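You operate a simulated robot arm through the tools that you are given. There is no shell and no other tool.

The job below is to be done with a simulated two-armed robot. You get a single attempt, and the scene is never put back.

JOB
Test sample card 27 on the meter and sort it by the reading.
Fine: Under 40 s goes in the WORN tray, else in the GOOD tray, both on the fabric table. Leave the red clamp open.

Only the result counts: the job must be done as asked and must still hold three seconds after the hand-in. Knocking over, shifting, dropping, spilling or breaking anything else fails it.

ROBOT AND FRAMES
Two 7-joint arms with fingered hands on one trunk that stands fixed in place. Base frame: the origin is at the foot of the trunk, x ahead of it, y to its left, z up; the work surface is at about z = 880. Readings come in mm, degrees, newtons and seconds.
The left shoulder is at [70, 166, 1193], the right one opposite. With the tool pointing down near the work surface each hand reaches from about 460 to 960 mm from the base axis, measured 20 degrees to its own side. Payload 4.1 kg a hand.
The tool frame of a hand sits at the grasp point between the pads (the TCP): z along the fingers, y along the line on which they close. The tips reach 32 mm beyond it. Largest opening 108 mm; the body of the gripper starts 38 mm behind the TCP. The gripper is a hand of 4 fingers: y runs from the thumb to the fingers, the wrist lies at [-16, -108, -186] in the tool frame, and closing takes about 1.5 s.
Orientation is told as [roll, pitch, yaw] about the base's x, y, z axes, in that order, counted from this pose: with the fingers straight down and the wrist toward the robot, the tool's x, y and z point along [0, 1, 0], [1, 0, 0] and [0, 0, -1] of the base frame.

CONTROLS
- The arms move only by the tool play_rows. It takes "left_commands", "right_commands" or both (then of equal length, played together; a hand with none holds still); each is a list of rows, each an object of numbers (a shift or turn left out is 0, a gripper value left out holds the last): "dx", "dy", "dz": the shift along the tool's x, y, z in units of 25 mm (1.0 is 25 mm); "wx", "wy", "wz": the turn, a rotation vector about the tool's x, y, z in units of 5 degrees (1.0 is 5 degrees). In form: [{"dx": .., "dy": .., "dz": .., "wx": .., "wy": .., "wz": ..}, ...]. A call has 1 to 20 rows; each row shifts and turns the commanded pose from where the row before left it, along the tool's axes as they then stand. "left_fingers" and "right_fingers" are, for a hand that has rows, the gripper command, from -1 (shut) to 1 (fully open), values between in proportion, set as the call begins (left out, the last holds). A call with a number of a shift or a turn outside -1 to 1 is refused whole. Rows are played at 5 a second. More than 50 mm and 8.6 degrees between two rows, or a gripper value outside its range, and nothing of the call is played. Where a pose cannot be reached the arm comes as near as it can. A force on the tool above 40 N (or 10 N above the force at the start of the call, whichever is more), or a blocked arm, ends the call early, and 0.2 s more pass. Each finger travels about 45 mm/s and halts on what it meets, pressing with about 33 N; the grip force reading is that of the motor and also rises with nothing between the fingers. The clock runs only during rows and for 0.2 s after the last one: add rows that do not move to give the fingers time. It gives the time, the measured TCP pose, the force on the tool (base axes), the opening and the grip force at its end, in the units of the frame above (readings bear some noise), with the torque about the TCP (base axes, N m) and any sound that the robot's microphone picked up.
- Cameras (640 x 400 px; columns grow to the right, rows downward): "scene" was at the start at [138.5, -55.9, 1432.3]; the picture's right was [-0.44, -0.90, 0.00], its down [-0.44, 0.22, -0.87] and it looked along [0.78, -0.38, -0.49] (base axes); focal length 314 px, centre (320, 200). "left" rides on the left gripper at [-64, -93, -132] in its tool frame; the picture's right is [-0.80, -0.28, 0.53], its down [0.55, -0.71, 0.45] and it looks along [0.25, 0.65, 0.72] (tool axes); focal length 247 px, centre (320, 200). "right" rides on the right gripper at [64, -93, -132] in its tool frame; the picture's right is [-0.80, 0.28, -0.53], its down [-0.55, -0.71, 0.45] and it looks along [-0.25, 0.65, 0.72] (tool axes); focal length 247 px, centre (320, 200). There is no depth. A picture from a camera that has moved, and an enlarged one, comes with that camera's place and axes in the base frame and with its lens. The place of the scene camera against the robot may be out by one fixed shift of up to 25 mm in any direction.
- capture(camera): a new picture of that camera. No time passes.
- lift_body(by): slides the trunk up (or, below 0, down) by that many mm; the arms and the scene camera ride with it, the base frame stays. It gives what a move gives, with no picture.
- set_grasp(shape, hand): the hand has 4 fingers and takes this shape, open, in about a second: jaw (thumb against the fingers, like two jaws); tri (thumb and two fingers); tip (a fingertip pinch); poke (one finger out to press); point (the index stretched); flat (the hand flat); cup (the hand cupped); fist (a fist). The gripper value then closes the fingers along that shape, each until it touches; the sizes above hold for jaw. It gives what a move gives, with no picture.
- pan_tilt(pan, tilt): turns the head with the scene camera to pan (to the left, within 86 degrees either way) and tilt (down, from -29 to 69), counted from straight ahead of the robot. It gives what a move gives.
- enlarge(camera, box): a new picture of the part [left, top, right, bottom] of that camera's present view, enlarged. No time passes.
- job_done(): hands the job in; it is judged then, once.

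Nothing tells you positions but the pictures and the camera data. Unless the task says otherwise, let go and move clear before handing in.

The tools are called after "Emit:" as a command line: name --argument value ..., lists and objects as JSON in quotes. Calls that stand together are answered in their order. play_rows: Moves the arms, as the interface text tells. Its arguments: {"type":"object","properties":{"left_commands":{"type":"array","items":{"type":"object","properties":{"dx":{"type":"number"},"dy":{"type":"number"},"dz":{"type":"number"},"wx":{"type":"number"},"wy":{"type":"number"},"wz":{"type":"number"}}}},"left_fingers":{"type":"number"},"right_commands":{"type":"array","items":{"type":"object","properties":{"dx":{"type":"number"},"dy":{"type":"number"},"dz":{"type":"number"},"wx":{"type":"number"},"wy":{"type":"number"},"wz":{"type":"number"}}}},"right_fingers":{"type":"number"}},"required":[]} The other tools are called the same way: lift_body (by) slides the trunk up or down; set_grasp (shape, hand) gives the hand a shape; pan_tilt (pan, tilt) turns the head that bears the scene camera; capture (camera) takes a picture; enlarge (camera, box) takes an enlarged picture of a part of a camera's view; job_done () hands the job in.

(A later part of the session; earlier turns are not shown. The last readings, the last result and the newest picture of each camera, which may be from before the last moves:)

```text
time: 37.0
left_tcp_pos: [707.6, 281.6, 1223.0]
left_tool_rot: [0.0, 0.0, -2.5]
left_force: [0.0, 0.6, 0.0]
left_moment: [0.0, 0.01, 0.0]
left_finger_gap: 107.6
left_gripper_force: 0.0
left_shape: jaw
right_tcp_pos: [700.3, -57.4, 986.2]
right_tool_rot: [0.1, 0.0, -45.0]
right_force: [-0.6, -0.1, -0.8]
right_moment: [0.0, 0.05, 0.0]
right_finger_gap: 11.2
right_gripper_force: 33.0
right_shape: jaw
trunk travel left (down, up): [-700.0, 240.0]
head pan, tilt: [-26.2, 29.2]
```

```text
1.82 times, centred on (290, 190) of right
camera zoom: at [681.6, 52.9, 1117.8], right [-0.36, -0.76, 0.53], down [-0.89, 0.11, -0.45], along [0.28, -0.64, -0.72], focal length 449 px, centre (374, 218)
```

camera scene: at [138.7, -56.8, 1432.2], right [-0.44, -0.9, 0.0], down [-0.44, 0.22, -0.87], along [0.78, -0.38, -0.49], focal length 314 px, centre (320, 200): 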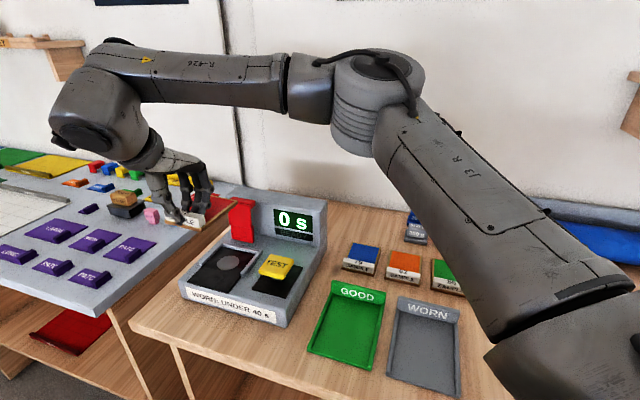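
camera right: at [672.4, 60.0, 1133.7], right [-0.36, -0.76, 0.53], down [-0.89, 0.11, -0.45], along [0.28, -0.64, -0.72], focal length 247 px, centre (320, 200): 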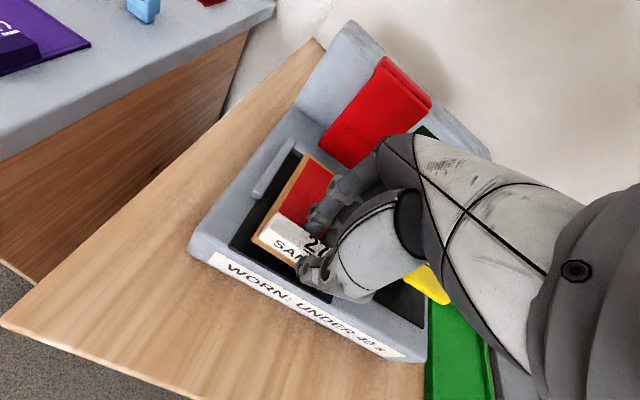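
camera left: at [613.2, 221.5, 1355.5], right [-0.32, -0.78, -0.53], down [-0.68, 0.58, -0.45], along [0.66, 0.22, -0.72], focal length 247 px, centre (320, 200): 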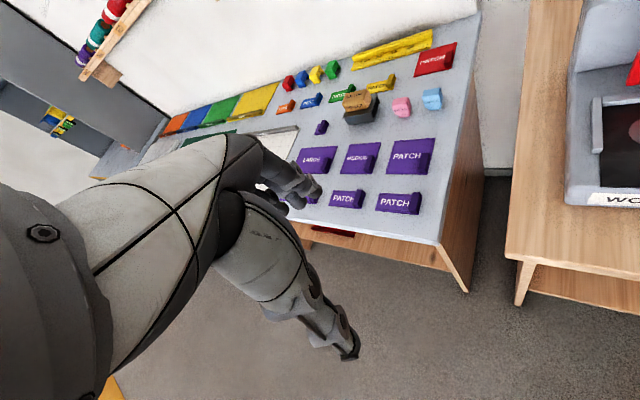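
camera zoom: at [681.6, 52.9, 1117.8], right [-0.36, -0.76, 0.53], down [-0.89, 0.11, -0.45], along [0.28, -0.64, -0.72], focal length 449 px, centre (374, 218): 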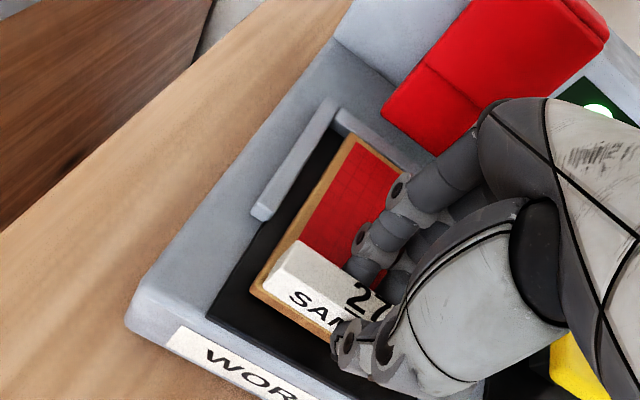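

Emit:
play_rows --right_commands '[{"dz": 0.05}, {"dz": 0.05}, {}]'

Emit:
play_rows --right_commands '[{"dz": 0.05}, {}]'

Emit:
play_rows --right_commands '[{"dz": 0.05}, {}]'

```text
time: 37.8
left_tcp_pos: [708.3, 284.5, 1224.1]
left_tool_rot: [0.0, -0.1, -2.5]
left_force: [0.1, -0.5, 0.0]
left_moment: [-0.02, 0.04, -0.03]
left_finger_gap: 107.5
left_gripper_force: 0.0
left_shape: jaw
right_tcp_pos: [700.6, -58.2, 983.9]
right_tool_rot: [0.1, 0.0, -44.9]
right_force: [0.6, -0.4, 2.4]
right_moment: [-0.05, -0.06, -0.02]
right_finger_gap: 11.4
right_gripper_force: 32.8
right_shape: jaw
trunk travel left (down, up): [-700.0, 240.0]
head pan, tilt: [-26.2, 29.2]
```

```text
time: 38.4
left_tcp_pos: [707.7, 282.9, 1224.0]
left_tool_rot: [0.0, -0.1, -2.6]
left_force: [-0.4, 0.4, 0.0]
left_moment: [0.02, -0.01, 0.0]
left_finger_gap: 107.5
left_gripper_force: 0.0
left_shape: jaw
right_tcp_pos: [700.4, -58.4, 984.9]
right_tool_rot: [0.0, 0.0, -45.0]
right_force: [1.9, -1.3, 8.2]
right_moment: [-0.04, -0.03, 0.08]
right_finger_gap: 11.6
right_gripper_force: 33.2
right_shape: jaw
trunk travel left (down, up): [-700.0, 240.0]
head pan, tilt: [-26.2, 29.2]
```

```text
time: 39.0
left_tcp_pos: [706.7, 282.7, 1225.3]
left_tool_rot: [0.0, -0.1, -2.5]
left_force: [0.7, 0.4, -0.3]
left_moment: [0.0, -0.02, 0.02]
left_finger_gap: 107.5
left_gripper_force: 0.1
left_shape: jaw
right_tcp_pos: [699.2, -57.6, 983.8]
right_tool_rot: [0.1, -0.1, -45.0]
right_force: [2.8, -0.6, 16.3]
right_moment: [-0.1, -0.08, 0.05]
right_finger_gap: 12.0
right_gripper_force: 33.0
right_shape: jaw
trunk travel left (down, up): [-700.0, 240.0]
head pan, tilt: [-26.2, 29.2]
```

The card touches down at TCP z≈984 (16 N). Relieving the pressure slightly and releasing.

Emit:
play_rows --right_commands '[{"dz": -0.08}, {}]'

Emit:
play_rows --right_commands '[{}, {}, {}, {}, {}, {}]' --right_fingers -0.1

Emit:
play_rows --right_commands '[{"dz": -0.3}, {"dz": -0.6}, {"dz": -0.8}, {"dz": -0.8}, {"dz": -0.8}, {"dz": -0.8}, {"dz": -0.8}, {"dz": -0.8}, {"dy": -0.9, "dz": -0.3}, {"dy": -0.9, "dz": -0.3}, {"dy": -0.9}, {}]'

Emit:
capture --camera "right"

Emit:
capture --camera "scene"

```text
time: 39.6
left_tcp_pos: [708.1, 281.9, 1224.3]
left_tool_rot: [-0.1, 0.1, -2.5]
left_force: [1.5, -1.1, -0.2]
left_moment: [-0.01, 0.03, -0.01]
left_finger_gap: 107.9
left_gripper_force: 0.0
left_shape: jaw
right_tcp_pos: [700.3, -58.1, 982.5]
right_tool_rot: [-0.1, 0.0, -44.9]
right_force: [1.5, -1.3, 7.7]
right_moment: [-0.07, -0.05, 0.03]
right_finger_gap: 11.7
right_gripper_force: 32.9
right_shape: jaw
trunk travel left (down, up): [-700.0, 240.0]
head pan, tilt: [-26.2, 29.2]
```

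```text
time: 41.0
left_tcp_pos: [708.7, 283.2, 1224.0]
left_tool_rot: [0.0, 0.0, -2.5]
left_force: [0.1, -0.3, 0.0]
left_moment: [-0.01, -0.03, -0.01]
left_finger_gap: 107.6
left_gripper_force: 0.0
left_shape: jaw
right_tcp_pos: [701.5, -58.0, 983.0]
right_tool_rot: [0.0, 0.1, -44.9]
right_force: [0.4, -0.7, 0.8]
right_moment: [-0.01, 0.01, 0.01]
right_finger_gap: 48.1
right_gripper_force: 0.0
right_shape: jaw
trunk travel left (down, up): [-700.0, 240.0]
head pan, tilt: [-26.2, 29.2]
```

```text
time: 43.6
left_tcp_pos: [709.9, 282.9, 1223.5]
left_tool_rot: [0.0, 0.0, -2.6]
left_force: [-0.8, -0.1, 0.7]
left_moment: [0.01, 0.0, 0.03]
left_finger_gap: 107.8
left_gripper_force: 0.1
left_shape: jaw
right_tcp_pos: [651.2, -10.6, 1139.8]
right_tool_rot: [0.0, 0.1, -44.9]
right_force: [-0.2, -0.1, -0.6]
right_moment: [-0.01, -0.03, 0.02]
right_finger_gap: 48.3
right_gripper_force: 0.0
right_shape: jaw
trunk travel left (down, up): [-700.0, 240.0]
head pan, tilt: [-26.2, 29.2]
```

```text
taken
camera right: at [634.1, 99.8, 1272.4], right [-0.36, -0.76, 0.53], down [-0.89, 0.11, -0.45], along [0.28, -0.63, -0.72], focal length 247 px, centre (320, 200)
```

right: 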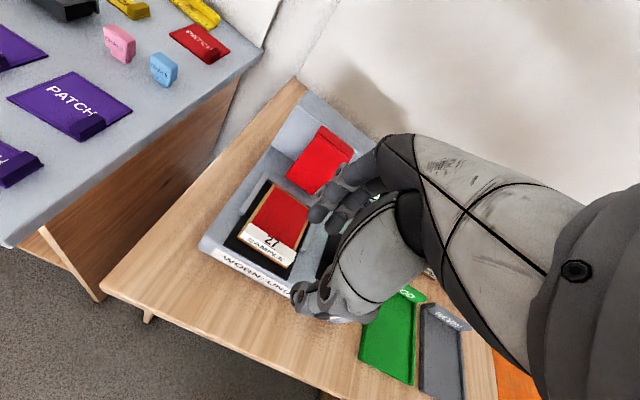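

```text
taken
camera scene: at [138.9, -56.1, 1432.2], right [-0.44, -0.9, 0.0], down [-0.44, 0.22, -0.87], along [0.78, -0.38, -0.49], focal length 314 px, centre (320, 200)
```

scene: 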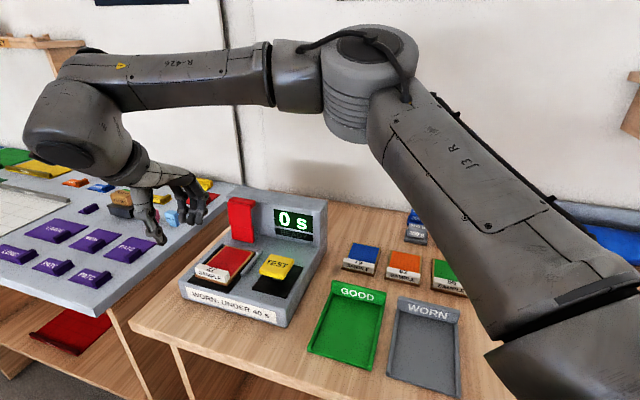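

Emit:
enlarge --camera "scene" --box '[180, 180, 340, 320]'

Emit:
enlarge --camera "right" --box '[190, 80, 390, 300]'

```text
2.86 times, centred on (260, 250) of scene
camera zoom: at [138.9, -56.1, 1432.2], right [-0.44, -0.9, 0.0], down [-0.44, 0.22, -0.87], along [0.78, -0.38, -0.49], focal length 896 px, centre (491, 57)
```

zoom: 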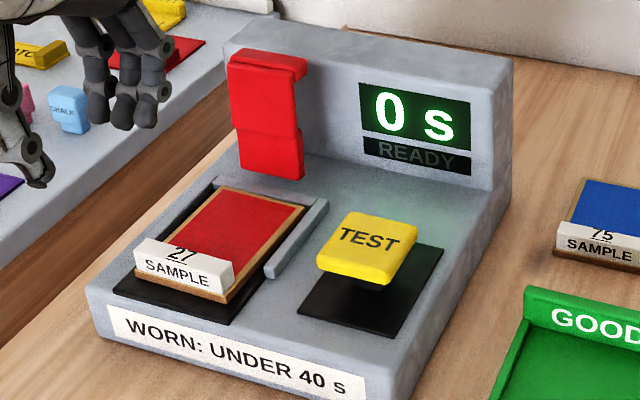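

```text
1.82 times, centred on (290, 190) of right
camera zoom: at [634.1, 99.8, 1272.4], right [-0.36, -0.76, 0.53], down [-0.89, 0.11, -0.45], along [0.28, -0.63, -0.72], focal length 449 px, centre (374, 218)
```

zoom: 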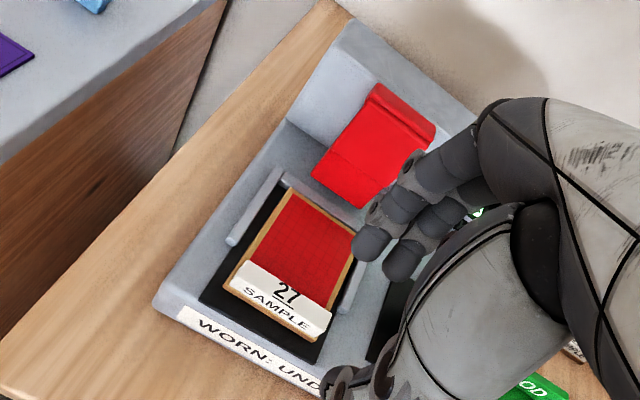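

Card 27 lies well placed between the rails. Next the clamp: I'll form a poking finger on the right hand and see where its tip sits.

Emit:
set_grasp --hand "right" --shape "poke"

Emit:
capture --camera "right"

Emit:
enlarge --camera "scene" --box '[60, 120, 300, 280]'

```text
time: 44.5
left_tcp_pos: [708.6, 282.6, 1223.4]
left_tool_rot: [0.1, 0.0, -2.5]
left_force: [-0.4, 1.0, 0.4]
left_moment: [0.04, 0.0, 0.02]
left_finger_gap: 107.4
left_gripper_force: 0.1
left_shape: jaw
right_tcp_pos: [652.5, -10.8, 1139.3]
right_tool_rot: [0.1, 0.1, -44.9]
right_force: [-0.5, 0.5, 0.1]
right_moment: [-0.01, 0.01, -0.02]
right_finger_gap: 0.0
right_gripper_force: 0.2
right_shape: poke
trunk travel left (down, up): [-700.0, 240.0]
head pan, tilt: [-26.2, 29.2]
```

```text
taken
camera right: at [634.1, 100.1, 1272.5], right [-0.36, -0.76, 0.53], down [-0.89, 0.11, -0.45], along [0.28, -0.64, -0.72], focal length 247 px, centre (320, 200)
```

right: 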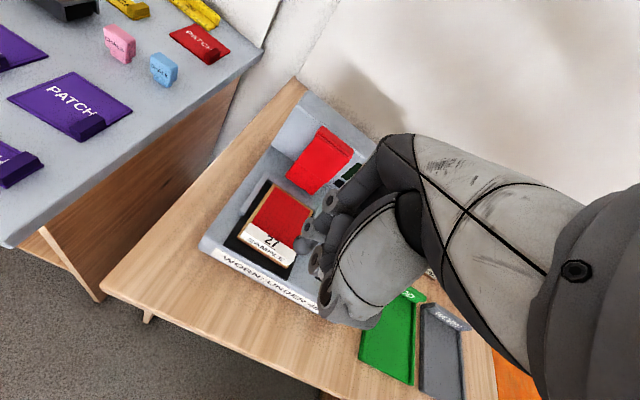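

```text
2.50 times, centred on (180, 200) of scene
camera zoom: at [138.6, -55.6, 1432.3], right [-0.44, -0.9, 0.0], down [-0.44, 0.21, -0.87], along [0.78, -0.38, -0.49], focal length 784 px, centre (670, 200)
```

zoom: 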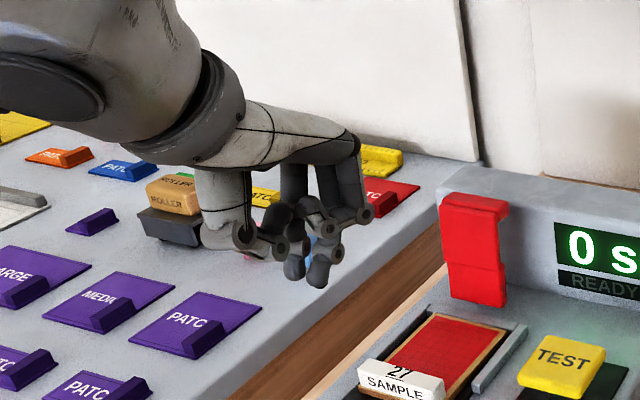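

Emit:
enlarge --camera "right" --box '[270, 130, 450, 340]'

```text
1.90 times, centred on (360, 235) of right
camera zoom: at [634.1, 100.1, 1272.5], right [-0.36, -0.76, 0.53], down [-0.89, 0.11, -0.45], along [0.28, -0.64, -0.72], focal length 470 px, centre (244, 133)
```

zoom: 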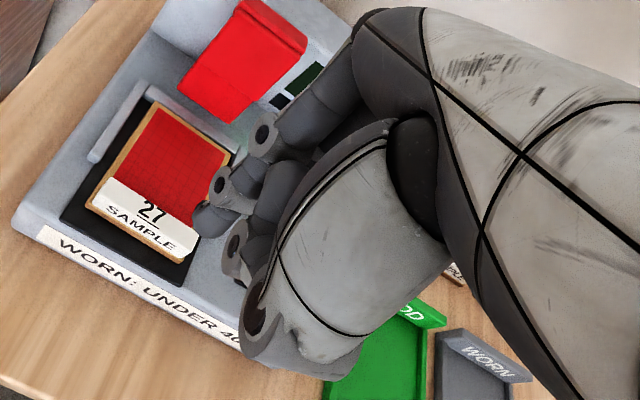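

Poke bunches the tips; I'd like a cleaner single finger for hooking behind the clamp's lip, so I'll look at the "point" shape.

Emit:
set_grasp --hand "right" --shape "point"

Emit:
capture --camera "right"

Emit:
enlarge --camera "scene" --box '[60, 120, 300, 280]'

```text
time: 45.4
left_tcp_pos: [708.8, 282.4, 1224.0]
left_tool_rot: [0.0, 0.0, -2.5]
left_force: [-0.5, -0.6, 0.0]
left_moment: [0.0, 0.02, -0.01]
left_finger_gap: 107.7
left_gripper_force: 0.1
left_shape: jaw
right_tcp_pos: [653.9, -10.8, 1140.3]
right_tool_rot: [-0.1, 0.0, -44.9]
right_force: [0.3, -0.8, -0.5]
right_moment: [0.02, -0.02, 0.0]
right_finger_gap: 0.0
right_gripper_force: 0.0
right_shape: point
trunk travel left (down, up): [-700.0, 240.0]
head pan, tilt: [-26.2, 29.2]
```

```text
taken
camera right: at [634.1, 100.0, 1272.5], right [-0.36, -0.76, 0.53], down [-0.89, 0.11, -0.45], along [0.28, -0.64, -0.72], focal length 247 px, centre (320, 200)
```

right: 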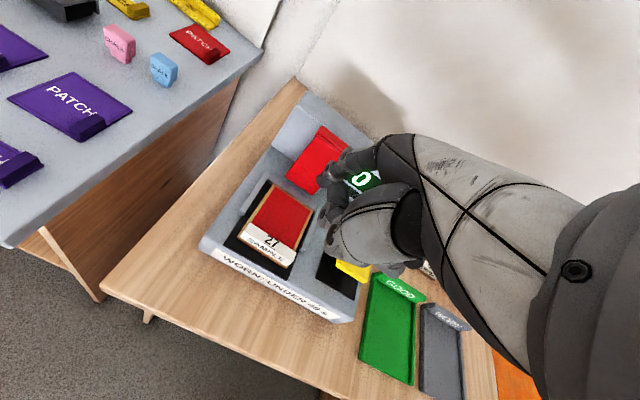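

```text
2.50 times, centred on (180, 200) of scene
camera zoom: at [138.6, -55.7, 1432.3], right [-0.44, -0.9, 0.0], down [-0.44, 0.22, -0.87], along [0.78, -0.38, -0.49], focal length 784 px, centre (670, 200)
```

zoom: 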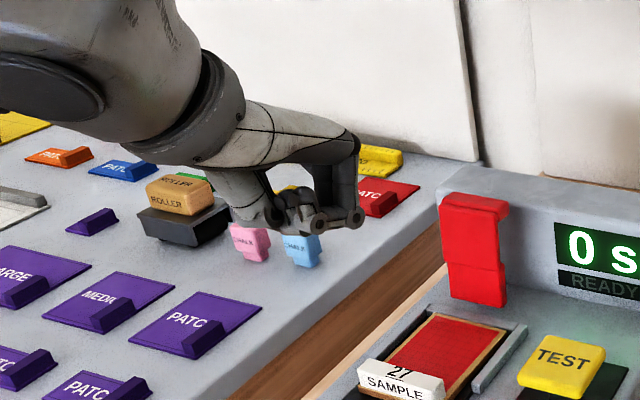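

Neither finger shape is clear, so I return to the open jaw: I'll straddle the clamp's top with fingers behind its lip (b≈690, z≈1061) and pull it forward. First set jaw and hover above it.

Emit:
set_grasp --hand "right" --shape "jaw"

Emit:
play_rows --right_commands '[{"dy": 0.9}, {"dy": 0.9}, {"dy": 0.9}, {"dy": 0.9}, {"dy": 0.9}, {"dy": 0.9}, {"dy": 0.9}, {"dy": 0.9}, {}, {}]' --right_fingers 1

Emit:
capture --camera "right"

Emit:
enlarge --camera "scene" --box '[160, 120, 340, 270]'

```text
time: 46.3
left_tcp_pos: [706.9, 283.4, 1223.3]
left_tool_rot: [0.0, -0.1, -2.6]
left_force: [-0.8, -0.4, -0.5]
left_moment: [0.0, -0.03, -0.03]
left_finger_gap: 107.8
left_gripper_force: 0.1
left_shape: jaw
right_tcp_pos: [653.2, -11.4, 1141.1]
right_tool_rot: [0.0, 0.0, -44.9]
right_force: [0.7, 0.0, 0.4]
right_moment: [-0.02, 0.01, 0.02]
right_finger_gap: 107.5
right_gripper_force: 0.0
right_shape: jaw
trunk travel left (down, up): [-700.0, 240.0]
head pan, tilt: [-26.2, 29.2]
```

```text
time: 48.5
left_tcp_pos: [708.6, 283.1, 1222.4]
left_tool_rot: [0.0, -0.2, -2.5]
left_force: [-0.5, -0.2, -0.3]
left_moment: [-0.02, -0.03, 0.01]
left_finger_gap: 107.4
left_gripper_force: 0.0
left_shape: jaw
right_tcp_pos: [782.9, -137.5, 1138.6]
right_tool_rot: [0.0, 0.0, -44.8]
right_force: [-0.1, -0.7, -0.3]
right_moment: [-0.01, -0.02, 0.01]
right_finger_gap: 107.6
right_gripper_force: 0.1
right_shape: jaw
trunk travel left (down, up): [-700.0, 240.0]
head pan, tilt: [-26.2, 29.2]
```

```text
taken
camera right: at [762.9, -27.3, 1271.8], right [-0.36, -0.76, 0.53], down [-0.89, 0.11, -0.45], along [0.28, -0.64, -0.72], focal length 247 px, centre (320, 200)
```

right: 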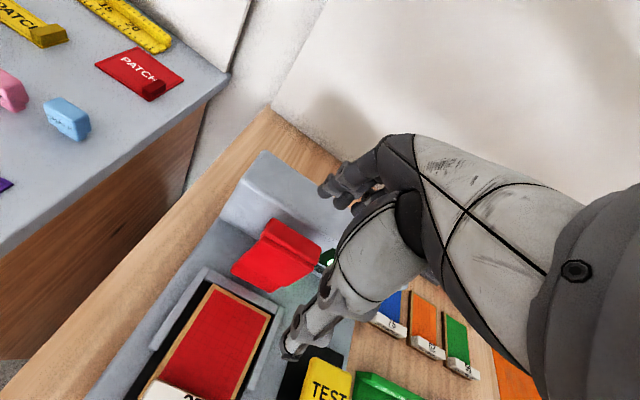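

```text
2.67 times, centred on (250, 195) of scene
camera zoom: at [138.6, -55.8, 1432.2], right [-0.44, -0.9, 0.0], down [-0.44, 0.22, -0.87], along [0.78, -0.38, -0.49], focal length 836 px, centre (507, 213)
```

zoom: 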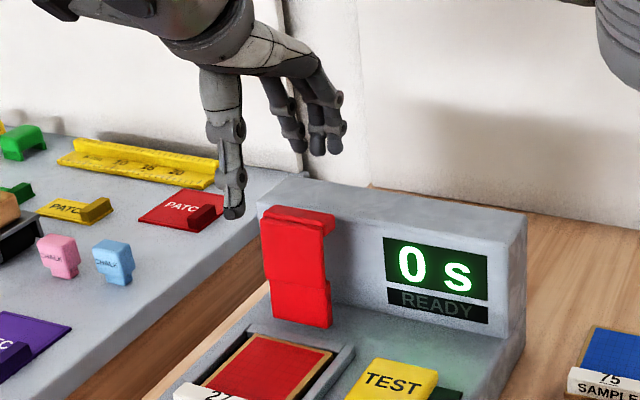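

Emit:
enlarge --camera "right" --box '[190, 140, 390, 310]'

```text
2.35 times, centred on (290, 225) of right
camera zoom: at [762.9, -27.3, 1271.8], right [-0.36, -0.76, 0.53], down [-0.89, 0.11, -0.45], along [0.28, -0.64, -0.72], focal length 581 px, centre (391, 141)
```

zoom: 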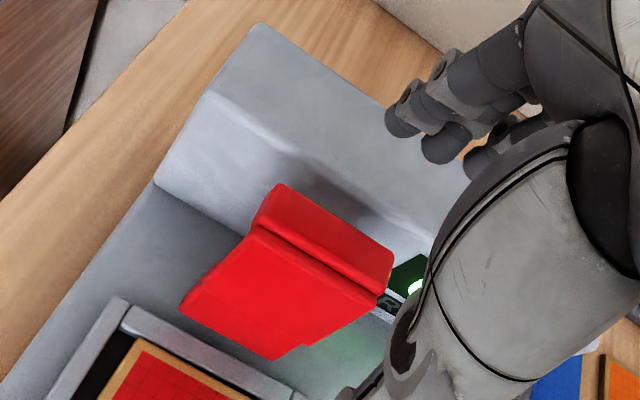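

The lip's back edge is at b≈690 and the wall starts at b≈724, so the fingers fit behind it. Descending beside the lip, just above the wall's top.

Emit:
play_rows --right_commands '[{"dx": 0.2, "dy": -0.22, "dz": 0.5}, {"dz": 0.6}, {"dz": 0.6}, {"dz": 0.64}, {}]'

Emit:
enlarge --camera "right" --box '[190, 140, 390, 310]'

Emit:
enlarge --camera "scene" --box '[160, 120, 340, 270]'

```text
time: 49.7
left_tcp_pos: [708.1, 282.8, 1222.5]
left_tool_rot: [0.0, 0.1, -2.5]
left_force: [0.5, -0.6, -0.8]
left_moment: [-0.02, -0.01, 0.0]
left_finger_gap: 107.8
left_gripper_force: 0.0
left_shape: jaw
right_tcp_pos: [781.2, -131.8, 1081.2]
right_tool_rot: [0.0, -0.1, -45.0]
right_force: [-0.1, -0.1, -0.2]
right_moment: [0.01, -0.01, 0.02]
right_finger_gap: 107.5
right_gripper_force: 0.0
right_shape: jaw
trunk travel left (down, up): [-700.0, 240.0]
head pan, tilt: [-26.2, 29.2]
```

```text
2.35 times, centred on (290, 225) of right
camera zoom: at [761.2, -20.5, 1214.0], right [-0.36, -0.76, 0.53], down [-0.89, 0.11, -0.45], along [0.28, -0.64, -0.72], focal length 581 px, centre (391, 141)
```

zoom: 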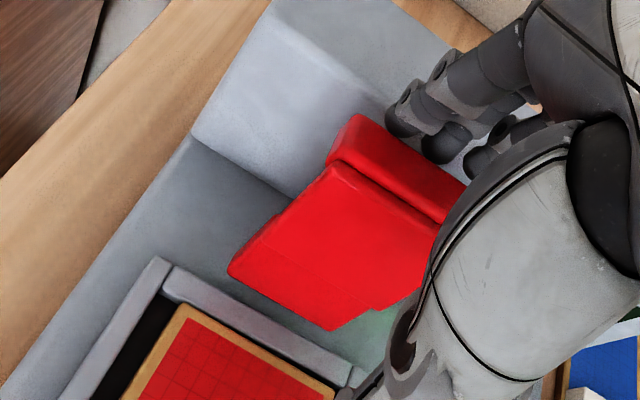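

```text
2.67 times, centred on (250, 195) of scene
camera zoom: at [138.3, -55.8, 1432.3], right [-0.44, -0.9, 0.0], down [-0.44, 0.22, -0.87], along [0.78, -0.38, -0.49], focal length 836 px, centre (507, 213)
```

zoom: 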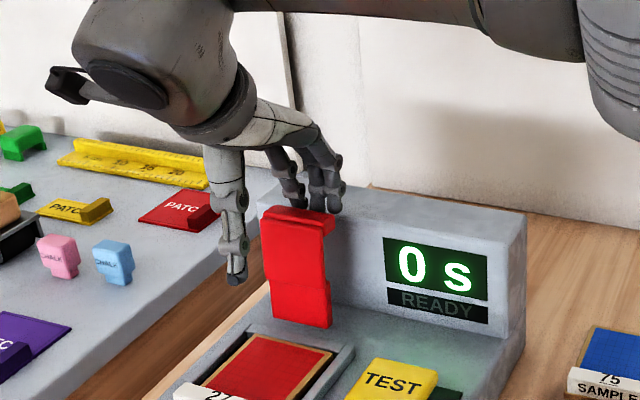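

The fingers are behind the lip. Pulling forward a little and checking the flap swings.

Emit:
play_rows --right_commands '[{"dy": -0.4}, {"dy": -0.4}, {"dy": -0.4}, {}]'

Emit:
enlarge --camera "right" --box '[190, 140, 390, 310]'

Emit:
enlarge --camera "scene" --box '[160, 120, 340, 270]'

```text
time: 50.7
left_tcp_pos: [708.3, 283.5, 1224.3]
left_tool_rot: [0.0, 0.0, -2.5]
left_force: [-0.9, -0.3, 0.3]
left_moment: [0.0, 0.01, -0.03]
left_finger_gap: 107.5
left_gripper_force: 0.1
left_shape: jaw
right_tcp_pos: [759.3, -108.9, 1081.7]
right_tool_rot: [-0.1, 0.0, -45.0]
right_force: [0.6, 0.3, -0.6]
right_moment: [-0.01, 0.0, -0.03]
right_finger_gap: 107.9
right_gripper_force: 0.0
right_shape: jaw
trunk travel left (down, up): [-700.0, 240.0]
head pan, tilt: [-26.2, 29.2]
```

```text
2.35 times, centred on (290, 225) of right
camera zoom: at [739.5, 1.8, 1214.3], right [-0.36, -0.76, 0.53], down [-0.89, 0.11, -0.45], along [0.28, -0.64, -0.72], focal length 581 px, centre (391, 141)
```

zoom: 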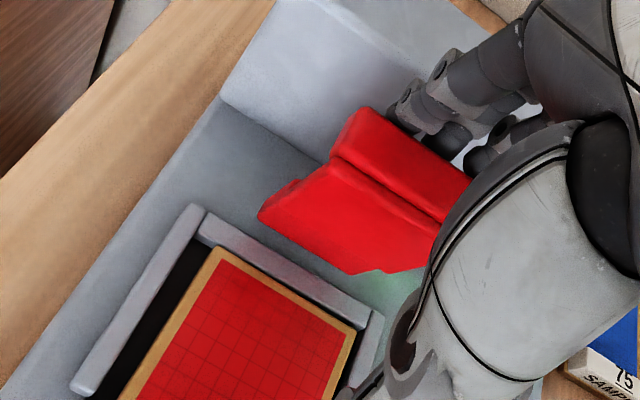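

```text
2.67 times, centred on (250, 195) of scene
camera zoom: at [138.7, -55.9, 1432.2], right [-0.44, -0.9, 0.0], down [-0.44, 0.22, -0.87], along [0.78, -0.38, -0.49], focal length 836 px, centre (507, 213)
```

zoom: 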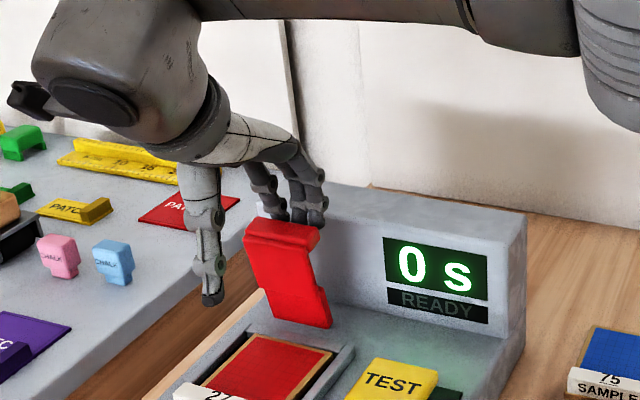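

The flap swings forward freely about its lower hinge. Continuing along the arc, forward and then down.

Emit:
play_rows --right_commands '[{"dy": -0.6}, {"dy": -0.6}, {"dy": -0.5, "dz": 0.1}, {"dy": -0.5, "dz": 0.2}, {"dy": -0.4, "dz": 0.25}, {}]'

Emit:
enlarge --camera "right" --box '[190, 140, 390, 310]'

Emit:
enlarge --camera "scene" --box '[160, 120, 340, 270]'

```text
time: 52.1
left_tcp_pos: [709.7, 283.0, 1223.0]
left_tool_rot: [0.0, 0.0, -2.4]
left_force: [0.4, -0.2, 0.3]
left_moment: [0.03, 0.01, 0.01]
left_finger_gap: 107.7
left_gripper_force: 0.1
left_shape: jaw
right_tcp_pos: [712.4, -65.0, 1067.8]
right_tool_rot: [-0.1, 0.0, -44.9]
right_force: [-0.3, -0.6, -0.4]
right_moment: [-0.01, 0.0, 0.04]
right_finger_gap: 107.6
right_gripper_force: 0.0
right_shape: jaw
trunk travel left (down, up): [-700.0, 240.0]
head pan, tilt: [-26.2, 29.2]
```

```text
2.35 times, centred on (290, 225) of right
camera zoom: at [694.1, 47.0, 1200.2], right [-0.36, -0.76, 0.53], down [-0.89, 0.11, -0.45], along [0.28, -0.64, -0.72], focal length 581 px, centre (391, 141)
```

zoom: 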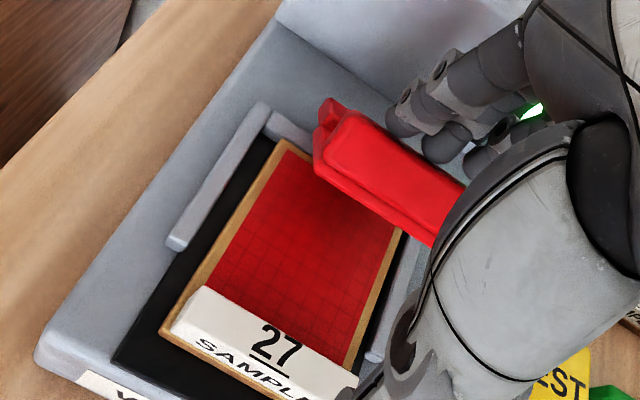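

```text
2.67 times, centred on (250, 195) of scene
camera zoom: at [138.6, -55.9, 1432.2], right [-0.44, -0.9, 0.0], down [-0.44, 0.22, -0.87], along [0.78, -0.38, -0.49], focal length 836 px, centre (507, 213)
```

zoom: 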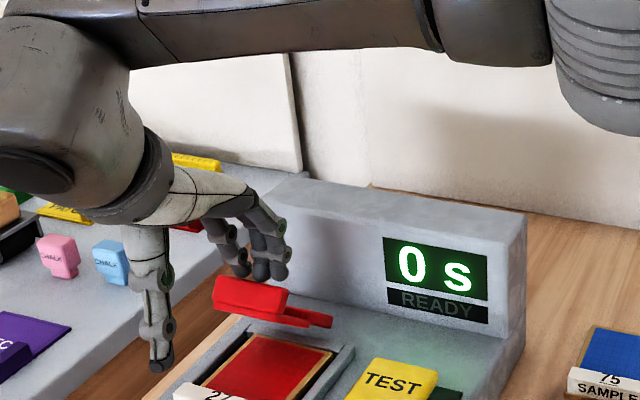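

The flap is about two-thirds down. Continuing down gently until it seats on the card.

Emit:
play_rows --right_commands '[{"dy": -0.3, "dz": 0.4}, {"dy": -0.25, "dz": 0.5}, {"dy": -0.15, "dz": 0.5}, {}]'

Emit:
enlarge --camera "right" --box '[190, 140, 390, 310]'

Emit:
enlarge --camera "scene" --box '[160, 160, 340, 310]'

```text
time: 53.1
left_tcp_pos: [708.2, 283.5, 1223.5]
left_tool_rot: [0.0, 0.1, -2.6]
left_force: [-0.4, -0.2, 1.6]
left_moment: [0.02, 0.0, 0.0]
left_finger_gap: 107.6
left_gripper_force: 0.0
left_shape: jaw
right_tcp_pos: [700.8, -51.2, 1032.8]
right_tool_rot: [0.0, 0.0, -45.0]
right_force: [-0.1, -0.7, -0.3]
right_moment: [-0.02, -0.02, 0.0]
right_finger_gap: 107.7
right_gripper_force: 0.0
right_shape: jaw
trunk travel left (down, up): [-700.0, 240.0]
head pan, tilt: [-26.2, 29.2]
```

```text
2.35 times, centred on (290, 225) of right
camera zoom: at [681.8, 59.8, 1164.0], right [-0.36, -0.76, 0.53], down [-0.89, 0.11, -0.45], along [0.28, -0.64, -0.72], focal length 581 px, centre (391, 141)
```

zoom: 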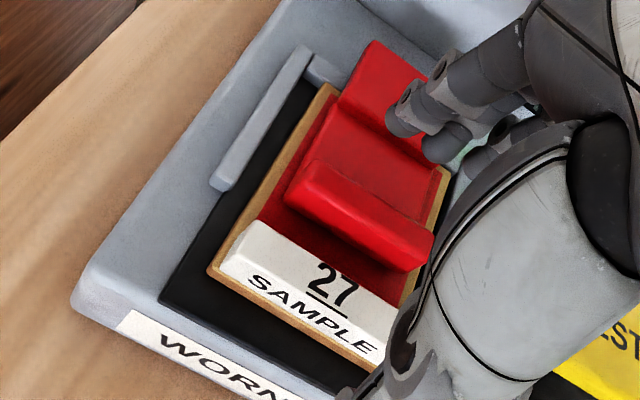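

```text
2.67 times, centred on (250, 235) of scene
camera zoom: at [138.4, -55.7, 1432.3], right [-0.44, -0.9, 0.0], down [-0.44, 0.22, -0.87], along [0.78, -0.38, -0.49], focal length 836 px, centre (507, 107)
```

zoom: 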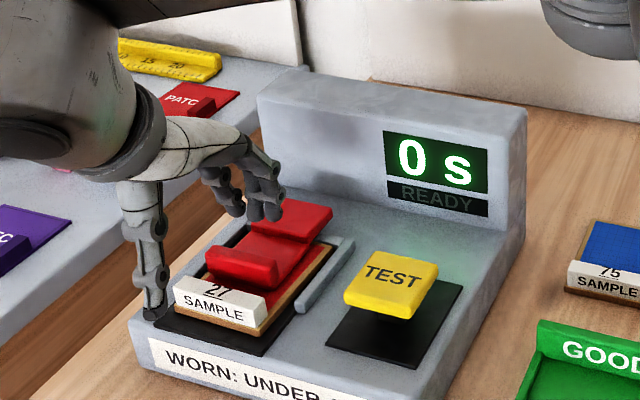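

The clamp has dropped shut over the card. I'll press lightly with the fingertips on its plate to be sure it's seated.

Emit:
play_rows --right_commands '[{"dz": 0.3}, {"dz": 0.25}, {"dz": 0.2}, {}]'

Emit:
enlarge --camera "scene" --box '[160, 160, 340, 310]'

```text
time: 54.1
left_tcp_pos: [707.8, 283.3, 1224.0]
left_tool_rot: [0.1, -0.1, -2.5]
left_force: [0.3, 0.2, 0.2]
left_moment: [0.02, 0.02, 0.0]
left_finger_gap: 107.7
left_gripper_force: 0.0
left_shape: jaw
right_tcp_pos: [700.7, -50.1, 1014.3]
right_tool_rot: [0.0, 0.0, -45.0]
right_force: [-0.7, 0.2, -1.1]
right_moment: [-0.01, 0.0, 0.01]
right_finger_gap: 107.7
right_gripper_force: 0.1
right_shape: jaw
trunk travel left (down, up): [-700.0, 240.0]
head pan, tilt: [-26.2, 29.2]
```

```text
2.67 times, centred on (250, 235) of scene
camera zoom: at [138.6, -55.7, 1432.3], right [-0.44, -0.9, 0.0], down [-0.44, 0.22, -0.87], along [0.78, -0.38, -0.49], focal length 836 px, centre (507, 107)
```

zoom: 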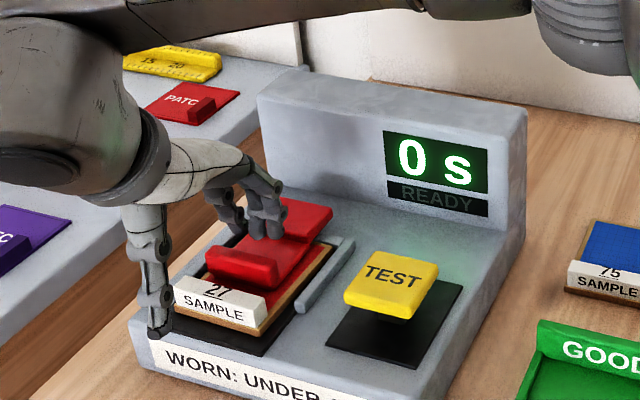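

Emit:
play_rows --right_commands '[{"dz": 0.12}, {"dz": 0.12}, {"dz": 0.12}, {}]'

Emit:
play_rows --right_commands '[{"dz": 0.1}, {"dz": 0.1}, {}]'

Emit:
enlarge --camera "right" --box '[190, 140, 390, 310]'

```text
time: 55.1
left_tcp_pos: [707.9, 283.3, 1223.3]
left_tool_rot: [0.0, 0.0, -2.5]
left_force: [0.0, 0.1, -0.6]
left_moment: [0.01, -0.04, 0.05]
left_finger_gap: 107.5
left_gripper_force: 0.0
left_shape: jaw
right_tcp_pos: [701.4, -51.2, 1004.1]
right_tool_rot: [0.0, 0.0, -44.9]
right_force: [-0.7, -0.4, -0.2]
right_moment: [-0.04, -0.01, 0.0]
right_finger_gap: 107.6
right_gripper_force: 0.1
right_shape: jaw
trunk travel left (down, up): [-700.0, 240.0]
head pan, tilt: [-26.2, 29.2]
```

```text
time: 55.9
left_tcp_pos: [708.8, 281.9, 1223.4]
left_tool_rot: [0.0, -0.1, -2.4]
left_force: [0.4, 0.6, 0.4]
left_moment: [-0.03, 0.01, -0.01]
left_finger_gap: 107.5
left_gripper_force: 0.2
left_shape: jaw
right_tcp_pos: [701.9, -49.8, 1000.5]
right_tool_rot: [0.0, 0.0, -44.8]
right_force: [0.0, -0.6, -0.1]
right_moment: [-0.01, 0.02, -0.02]
right_finger_gap: 107.8
right_gripper_force: 0.0
right_shape: jaw
trunk travel left (down, up): [-700.0, 240.0]
head pan, tilt: [-26.2, 29.2]
```

```text
2.35 times, centred on (290, 225) of right
camera zoom: at [681.8, 60.8, 1132.2], right [-0.36, -0.76, 0.53], down [-0.89, 0.11, -0.45], along [0.28, -0.64, -0.72], focal length 581 px, centre (391, 141)
```

zoom: 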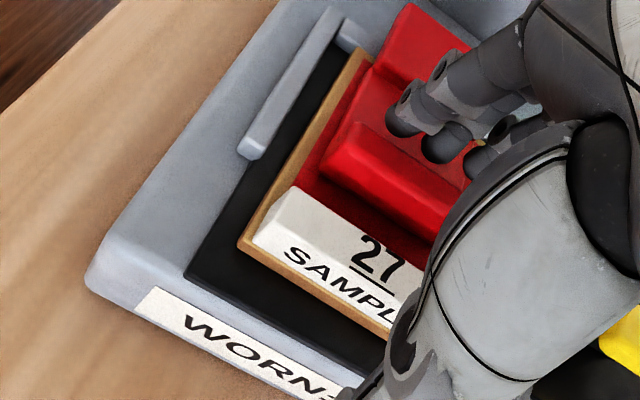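

Emit:
play_rows --right_commands '[{"dz": 0.1}, {"dz": 0.1}, {}]'

Emit:
play_rows --right_commands '[{"dz": 0.1}, {"dz": 0.1}, {}]'

```text
time: 56.7
left_tcp_pos: [707.5, 282.2, 1223.4]
left_tool_rot: [0.0, -0.1, -2.4]
left_force: [0.5, -0.9, 0.5]
left_moment: [0.01, 0.01, -0.02]
left_finger_gap: 107.8
left_gripper_force: 0.1
left_shape: jaw
right_tcp_pos: [699.9, -51.2, 994.9]
right_tool_rot: [0.0, 0.0, -45.0]
right_force: [-0.1, 0.3, 0.0]
right_moment: [-0.04, -0.01, 0.01]
right_finger_gap: 107.9
right_gripper_force: 0.2
right_shape: jaw
trunk travel left (down, up): [-700.0, 240.0]
head pan, tilt: [-26.2, 29.2]
```

```text
time: 57.5
left_tcp_pos: [708.3, 282.4, 1223.8]
left_tool_rot: [0.0, 0.0, -2.4]
left_force: [0.1, 1.0, -0.3]
left_moment: [-0.02, -0.01, -0.01]
left_finger_gap: 107.4
left_gripper_force: 0.1
left_shape: jaw
right_tcp_pos: [700.7, -50.7, 991.0]
right_tool_rot: [0.0, 0.1, -44.8]
right_force: [0.4, 0.0, -0.1]
right_moment: [0.0, 0.02, 0.02]
right_finger_gap: 107.6
right_gripper_force: 0.1
right_shape: jaw
trunk travel left (down, up): [-700.0, 240.0]
head pan, tilt: [-26.2, 29.2]
```

Emit:
play_rows --right_commands '[{"dz": 0.1}, {"dz": 0.1}, {}]'

Emit:
enlarge --camera "scene" --box '[180, 200, 300, 300]'

```text
time: 58.3
left_tcp_pos: [705.4, 283.6, 1224.4]
left_tool_rot: [0.0, -0.2, -2.5]
left_force: [0.0, 0.4, 0.6]
left_moment: [-0.04, 0.0, 0.01]
left_finger_gap: 107.6
left_gripper_force: 0.0
left_shape: jaw
right_tcp_pos: [698.4, -49.8, 988.2]
right_tool_rot: [0.1, -0.2, -45.0]
right_force: [-0.3, 2.1, 17.9]
right_moment: [-0.92, -0.66, 0.04]
right_finger_gap: 106.6
right_gripper_force: 0.1
right_shape: jaw
trunk travel left (down, up): [-700.0, 240.0]
head pan, tilt: [-26.2, 29.2]
```

```text
4.00 times, centred on (240, 250) of scene
camera zoom: at [135.7, -54.9, 1432.8], right [-0.44, -0.9, 0.0], down [-0.44, 0.21, -0.87], along [0.78, -0.38, -0.49], focal length 1254 px, centre (640, 0)
```

zoom: 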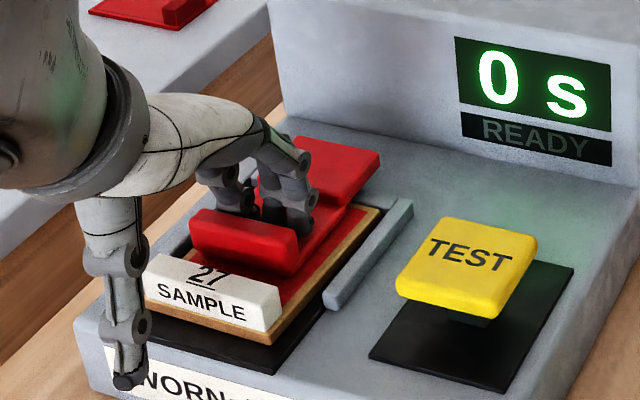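

The clamp is seated (18 N press). Lifting off, closing the fingers, and moving to view the TEST button.

Emit:
play_rows --right_commands '[{"dz": -0.3}, {"dz": -0.7}, {"dz": -0.9}, {"dz": -0.9}, {"dz": -0.9}, {"dz": -0.9}, {}]'

Emit:
play_rows --right_commands '[{"dx": -0.95, "dy": -0.3}, {"dx": -0.95, "dy": -0.3}, {"dx": -0.95, "dy": -0.3}, {"dx": -0.95, "dy": -0.3}, {"dx": -0.95, "dy": -0.3}, {"dx": -0.95, "dy": -0.3}, {"dx": -0.95, "dy": -0.3}, {"dx": -0.95, "dy": -0.3}, {"dx": -0.95, "dy": -0.3}, {"dx": -0.95, "dy": -0.3}, {}]' --right_fingers -1

Emit:
capture --camera "right"

Emit:
capture --camera "scene"

```text
time: 59.9
left_tcp_pos: [708.9, 282.3, 1222.9]
left_tool_rot: [0.0, 0.1, -2.4]
left_force: [0.7, 0.6, -0.4]
left_moment: [0.0, 0.0, -0.01]
left_finger_gap: 107.5
left_gripper_force: 0.1
left_shape: jaw
right_tcp_pos: [701.3, -48.7, 1099.7]
right_tool_rot: [-0.1, 0.0, -44.9]
right_force: [0.0, 0.8, -0.9]
right_moment: [0.0, -0.02, -0.05]
right_finger_gap: 107.8
right_gripper_force: 0.0
right_shape: jaw
trunk travel left (down, up): [-700.0, 240.0]
head pan, tilt: [-26.2, 29.2]
```

```text
time: 62.3
left_tcp_pos: [708.4, 282.4, 1223.3]
left_tool_rot: [0.0, 0.0, -2.5]
left_force: [0.2, 0.3, 0.2]
left_moment: [-0.02, -0.02, -0.05]
left_finger_gap: 107.5
left_gripper_force: 0.1
left_shape: jaw
right_tcp_pos: [478.5, -165.1, 1098.8]
right_tool_rot: [-0.1, 0.1, -45.0]
right_force: [-0.9, -0.1, 0.0]
right_moment: [0.02, 0.02, -0.02]
right_finger_gap: 0.1
right_gripper_force: 32.8
right_shape: jaw
trunk travel left (down, up): [-700.0, 240.0]
head pan, tilt: [-26.2, 29.2]
```

```text
taken
camera right: at [460.0, -54.1, 1231.4], right [-0.36, -0.76, 0.53], down [-0.89, 0.11, -0.45], along [0.28, -0.64, -0.72], focal length 247 px, centre (320, 200)
```

right: 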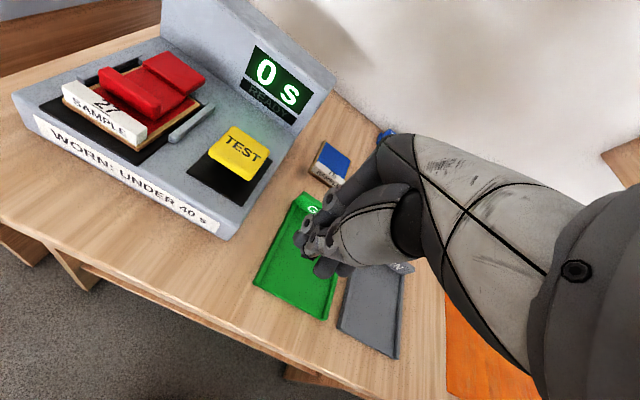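

```text
taken
camera scene: at [139.0, -55.3, 1432.2], right [-0.44, -0.9, 0.0], down [-0.44, 0.21, -0.87], along [0.78, -0.38, -0.49], focal length 314 px, centre (320, 200)
```

scene: 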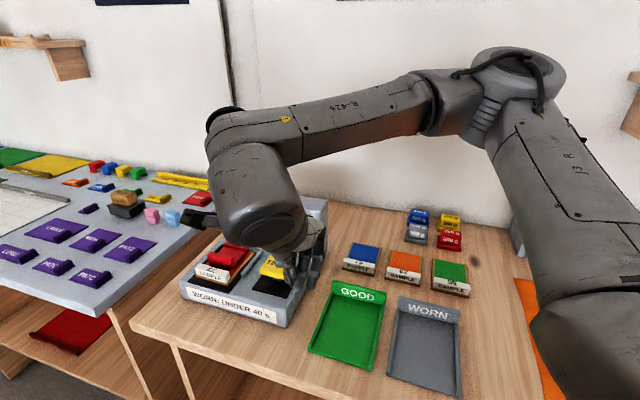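

Emit:
enlarge --camera "right" --box '[30, 30, 350, 230]'

Emit:
enlarge --camera "right" --box '[240, 170, 430, 370]'

```text
2.00 times, centred on (190, 130) of right
camera zoom: at [460.0, -54.1, 1231.4], right [-0.36, -0.76, 0.53], down [-0.89, 0.11, -0.45], along [0.28, -0.64, -0.72], focal length 494 px, centre (580, 340)
```

zoom: 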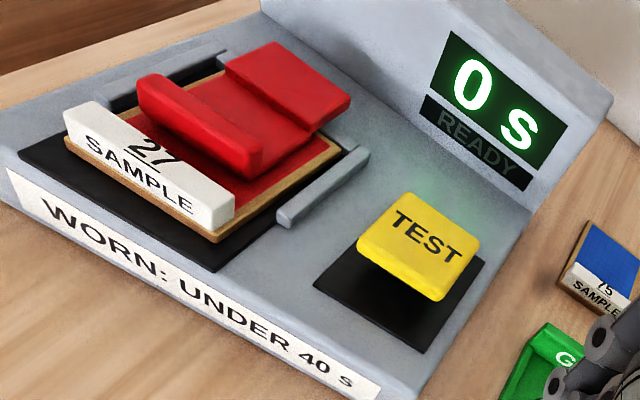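

```text
2.00 times, centred on (335, 270) of right
camera zoom: at [460.0, -54.1, 1231.4], right [-0.36, -0.76, 0.53], down [-0.89, 0.11, -0.45], along [0.28, -0.64, -0.72], focal length 494 px, centre (290, 60)
```

zoom: 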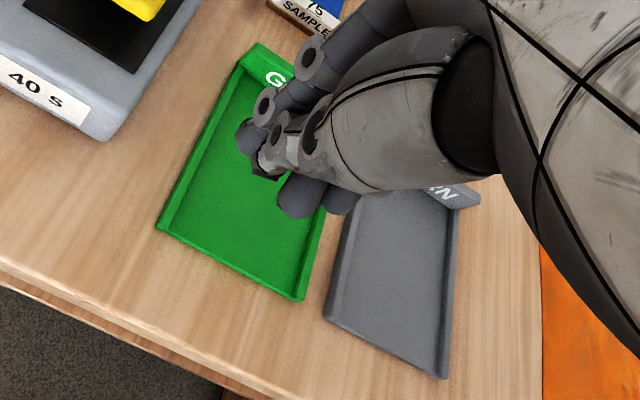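

The clamp is closed on the card. TEST's top centre is at about a=324, b=587, z=975; moving the closed fingertips above it.

Emit:
play_rows --right_commands '[{"dx": 0.683, "dy": 0.88}, {"dx": 0.683, "dy": 0.88}, {"dx": 0.683, "dy": 0.88}, {"dx": 0.683, "dy": 0.88}, {"dx": 0.683, "dy": 0.88}, {"dx": 0.683, "dy": 0.88}, {"dz": 0.8}, {"dz": 0.8}, {"dz": 0.8}, {"dz": 0.5}, {}]'

Emit:
capture --camera "right"

Emit:
enlarge --camera "scene" --box '[180, 180, 340, 320]'

```text
time: 64.7
left_tcp_pos: [707.8, 282.7, 1222.6]
left_tool_rot: [0.0, 0.0, -2.4]
left_force: [-0.8, -0.7, -0.4]
left_moment: [0.01, 0.0, -0.02]
left_finger_gap: 107.8
left_gripper_force: 0.1
left_shape: jaw
right_tcp_pos: [644.4, -188.3, 1027.5]
right_tool_rot: [0.0, 0.1, -44.9]
right_force: [-0.1, -0.6, -0.2]
right_moment: [-0.01, 0.01, 0.03]
right_finger_gap: 0.0
right_gripper_force: 33.1
right_shape: jaw
trunk travel left (down, up): [-700.0, 240.0]
head pan, tilt: [-26.2, 29.2]
```

```text
taken
camera right: at [626.2, -75.7, 1160.1], right [-0.36, -0.76, 0.53], down [-0.89, 0.11, -0.45], along [0.28, -0.64, -0.72], focal length 247 px, centre (320, 200)
```

right: 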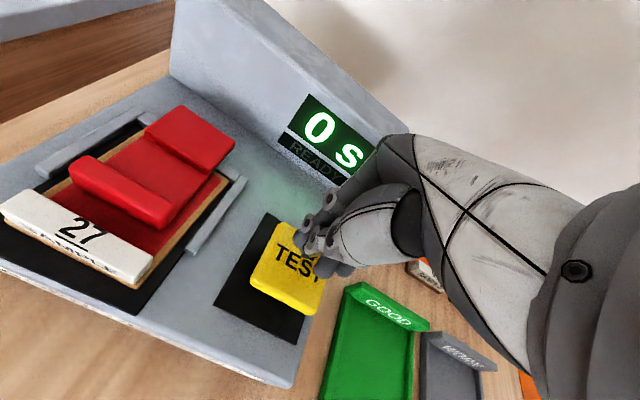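

```text
2.86 times, centred on (260, 250) of scene
camera zoom: at [138.5, -55.7, 1432.3], right [-0.44, -0.9, 0.0], down [-0.44, 0.22, -0.87], along [0.78, -0.38, -0.49], focal length 896 px, centre (491, 57)
```

zoom: 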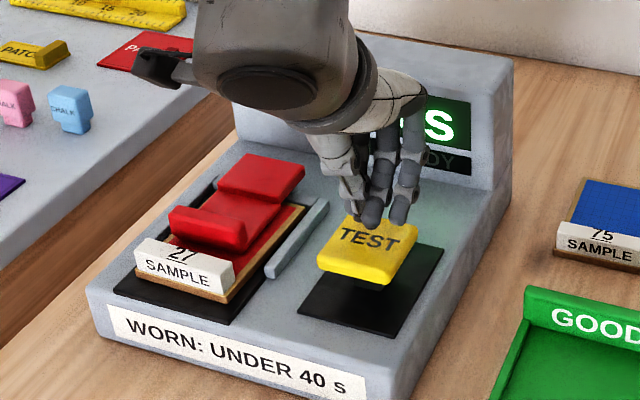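

Fingertips are above TEST. Pressing down in small steps.

Emit:
play_rows --right_commands '[{"dz": 0.25}, {"dz": 0.25}, {"dz": 0.2}, {}]'

Emit:
play_rows --right_commands '[{"dz": 0.15}, {"dz": 0.15}, {}]'

Emit:
enlarge --camera "right" --box '[200, 60, 420, 340]'

```text
time: 65.7
left_tcp_pos: [707.5, 284.4, 1224.3]
left_tool_rot: [0.0, 0.1, -2.5]
left_force: [-0.2, -0.3, -0.1]
left_moment: [0.03, -0.01, -0.02]
left_finger_gap: 107.9
left_gripper_force: 0.1
left_shape: jaw
right_tcp_pos: [645.1, -186.2, 1011.8]
right_tool_rot: [0.0, 0.0, -44.9]
right_force: [0.4, -0.3, 1.7]
right_moment: [0.01, 0.02, -0.03]
right_finger_gap: 0.0
right_gripper_force: 32.8
right_shape: jaw
trunk travel left (down, up): [-700.0, 240.0]
head pan, tilt: [-26.2, 29.2]
```

```text
time: 66.5
left_tcp_pos: [707.9, 282.1, 1223.9]
left_tool_rot: [0.0, -0.1, -2.6]
left_force: [-0.4, 0.6, 0.5]
left_moment: [0.02, 0.02, 0.03]
left_finger_gap: 107.5
left_gripper_force: 0.0
left_shape: jaw
right_tcp_pos: [645.4, -186.6, 1004.2]
right_tool_rot: [-0.1, 0.1, -45.0]
right_force: [-0.1, -1.2, 2.9]
right_moment: [-0.01, -0.03, 0.02]
right_finger_gap: 0.0
right_gripper_force: 33.1
right_shape: jaw
trunk travel left (down, up): [-700.0, 240.0]
head pan, tilt: [-26.2, 29.2]
```

```text
1.43 times, centred on (310, 200) of right
camera zoom: at [626.0, -75.8, 1135.2], right [-0.36, -0.76, 0.53], down [-0.89, 0.11, -0.45], along [0.28, -0.64, -0.72], focal length 353 px, centre (334, 200)
```

zoom: 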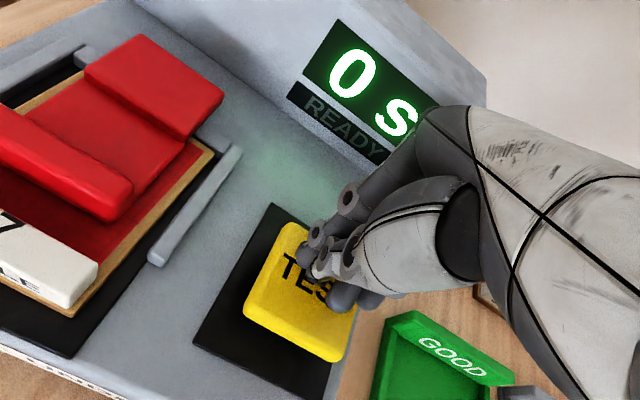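

Emit:
play_rows --right_commands '[{"dz": 0.15}, {"dz": 0.15}, {}]'

Emit:
enlarge --camera "right" --box '[200, 60, 420, 340]'

```text
time: 67.3
left_tcp_pos: [708.0, 283.0, 1224.8]
left_tool_rot: [0.1, 0.0, -2.4]
left_force: [-0.4, 0.9, -0.3]
left_moment: [0.0, -0.02, 0.0]
left_finger_gap: 107.5
left_gripper_force: 0.1
left_shape: jaw
right_tcp_pos: [644.5, -186.1, 995.8]
right_tool_rot: [0.0, -0.1, -44.9]
right_force: [1.5, 0.3, 3.1]
right_moment: [-0.07, -0.09, 0.0]
right_finger_gap: 0.5
right_gripper_force: 32.8
right_shape: jaw
trunk travel left (down, up): [-700.0, 240.0]
head pan, tilt: [-26.2, 29.2]
```

```text
1.43 times, centred on (310, 200) of right
camera zoom: at [625.4, -75.5, 1127.6], right [-0.36, -0.76, 0.53], down [-0.89, 0.11, -0.45], along [0.28, -0.63, -0.72], focal length 353 px, centre (334, 200)
```

zoom: 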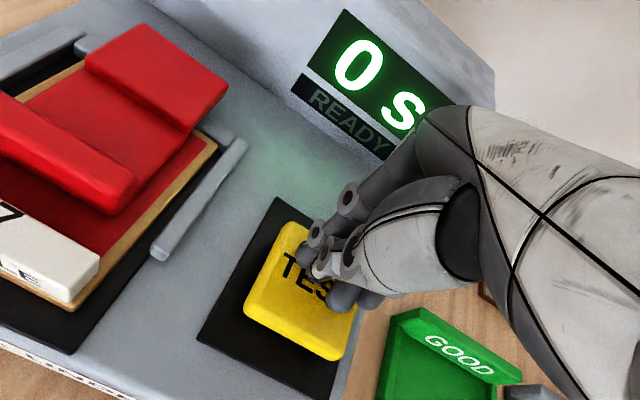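

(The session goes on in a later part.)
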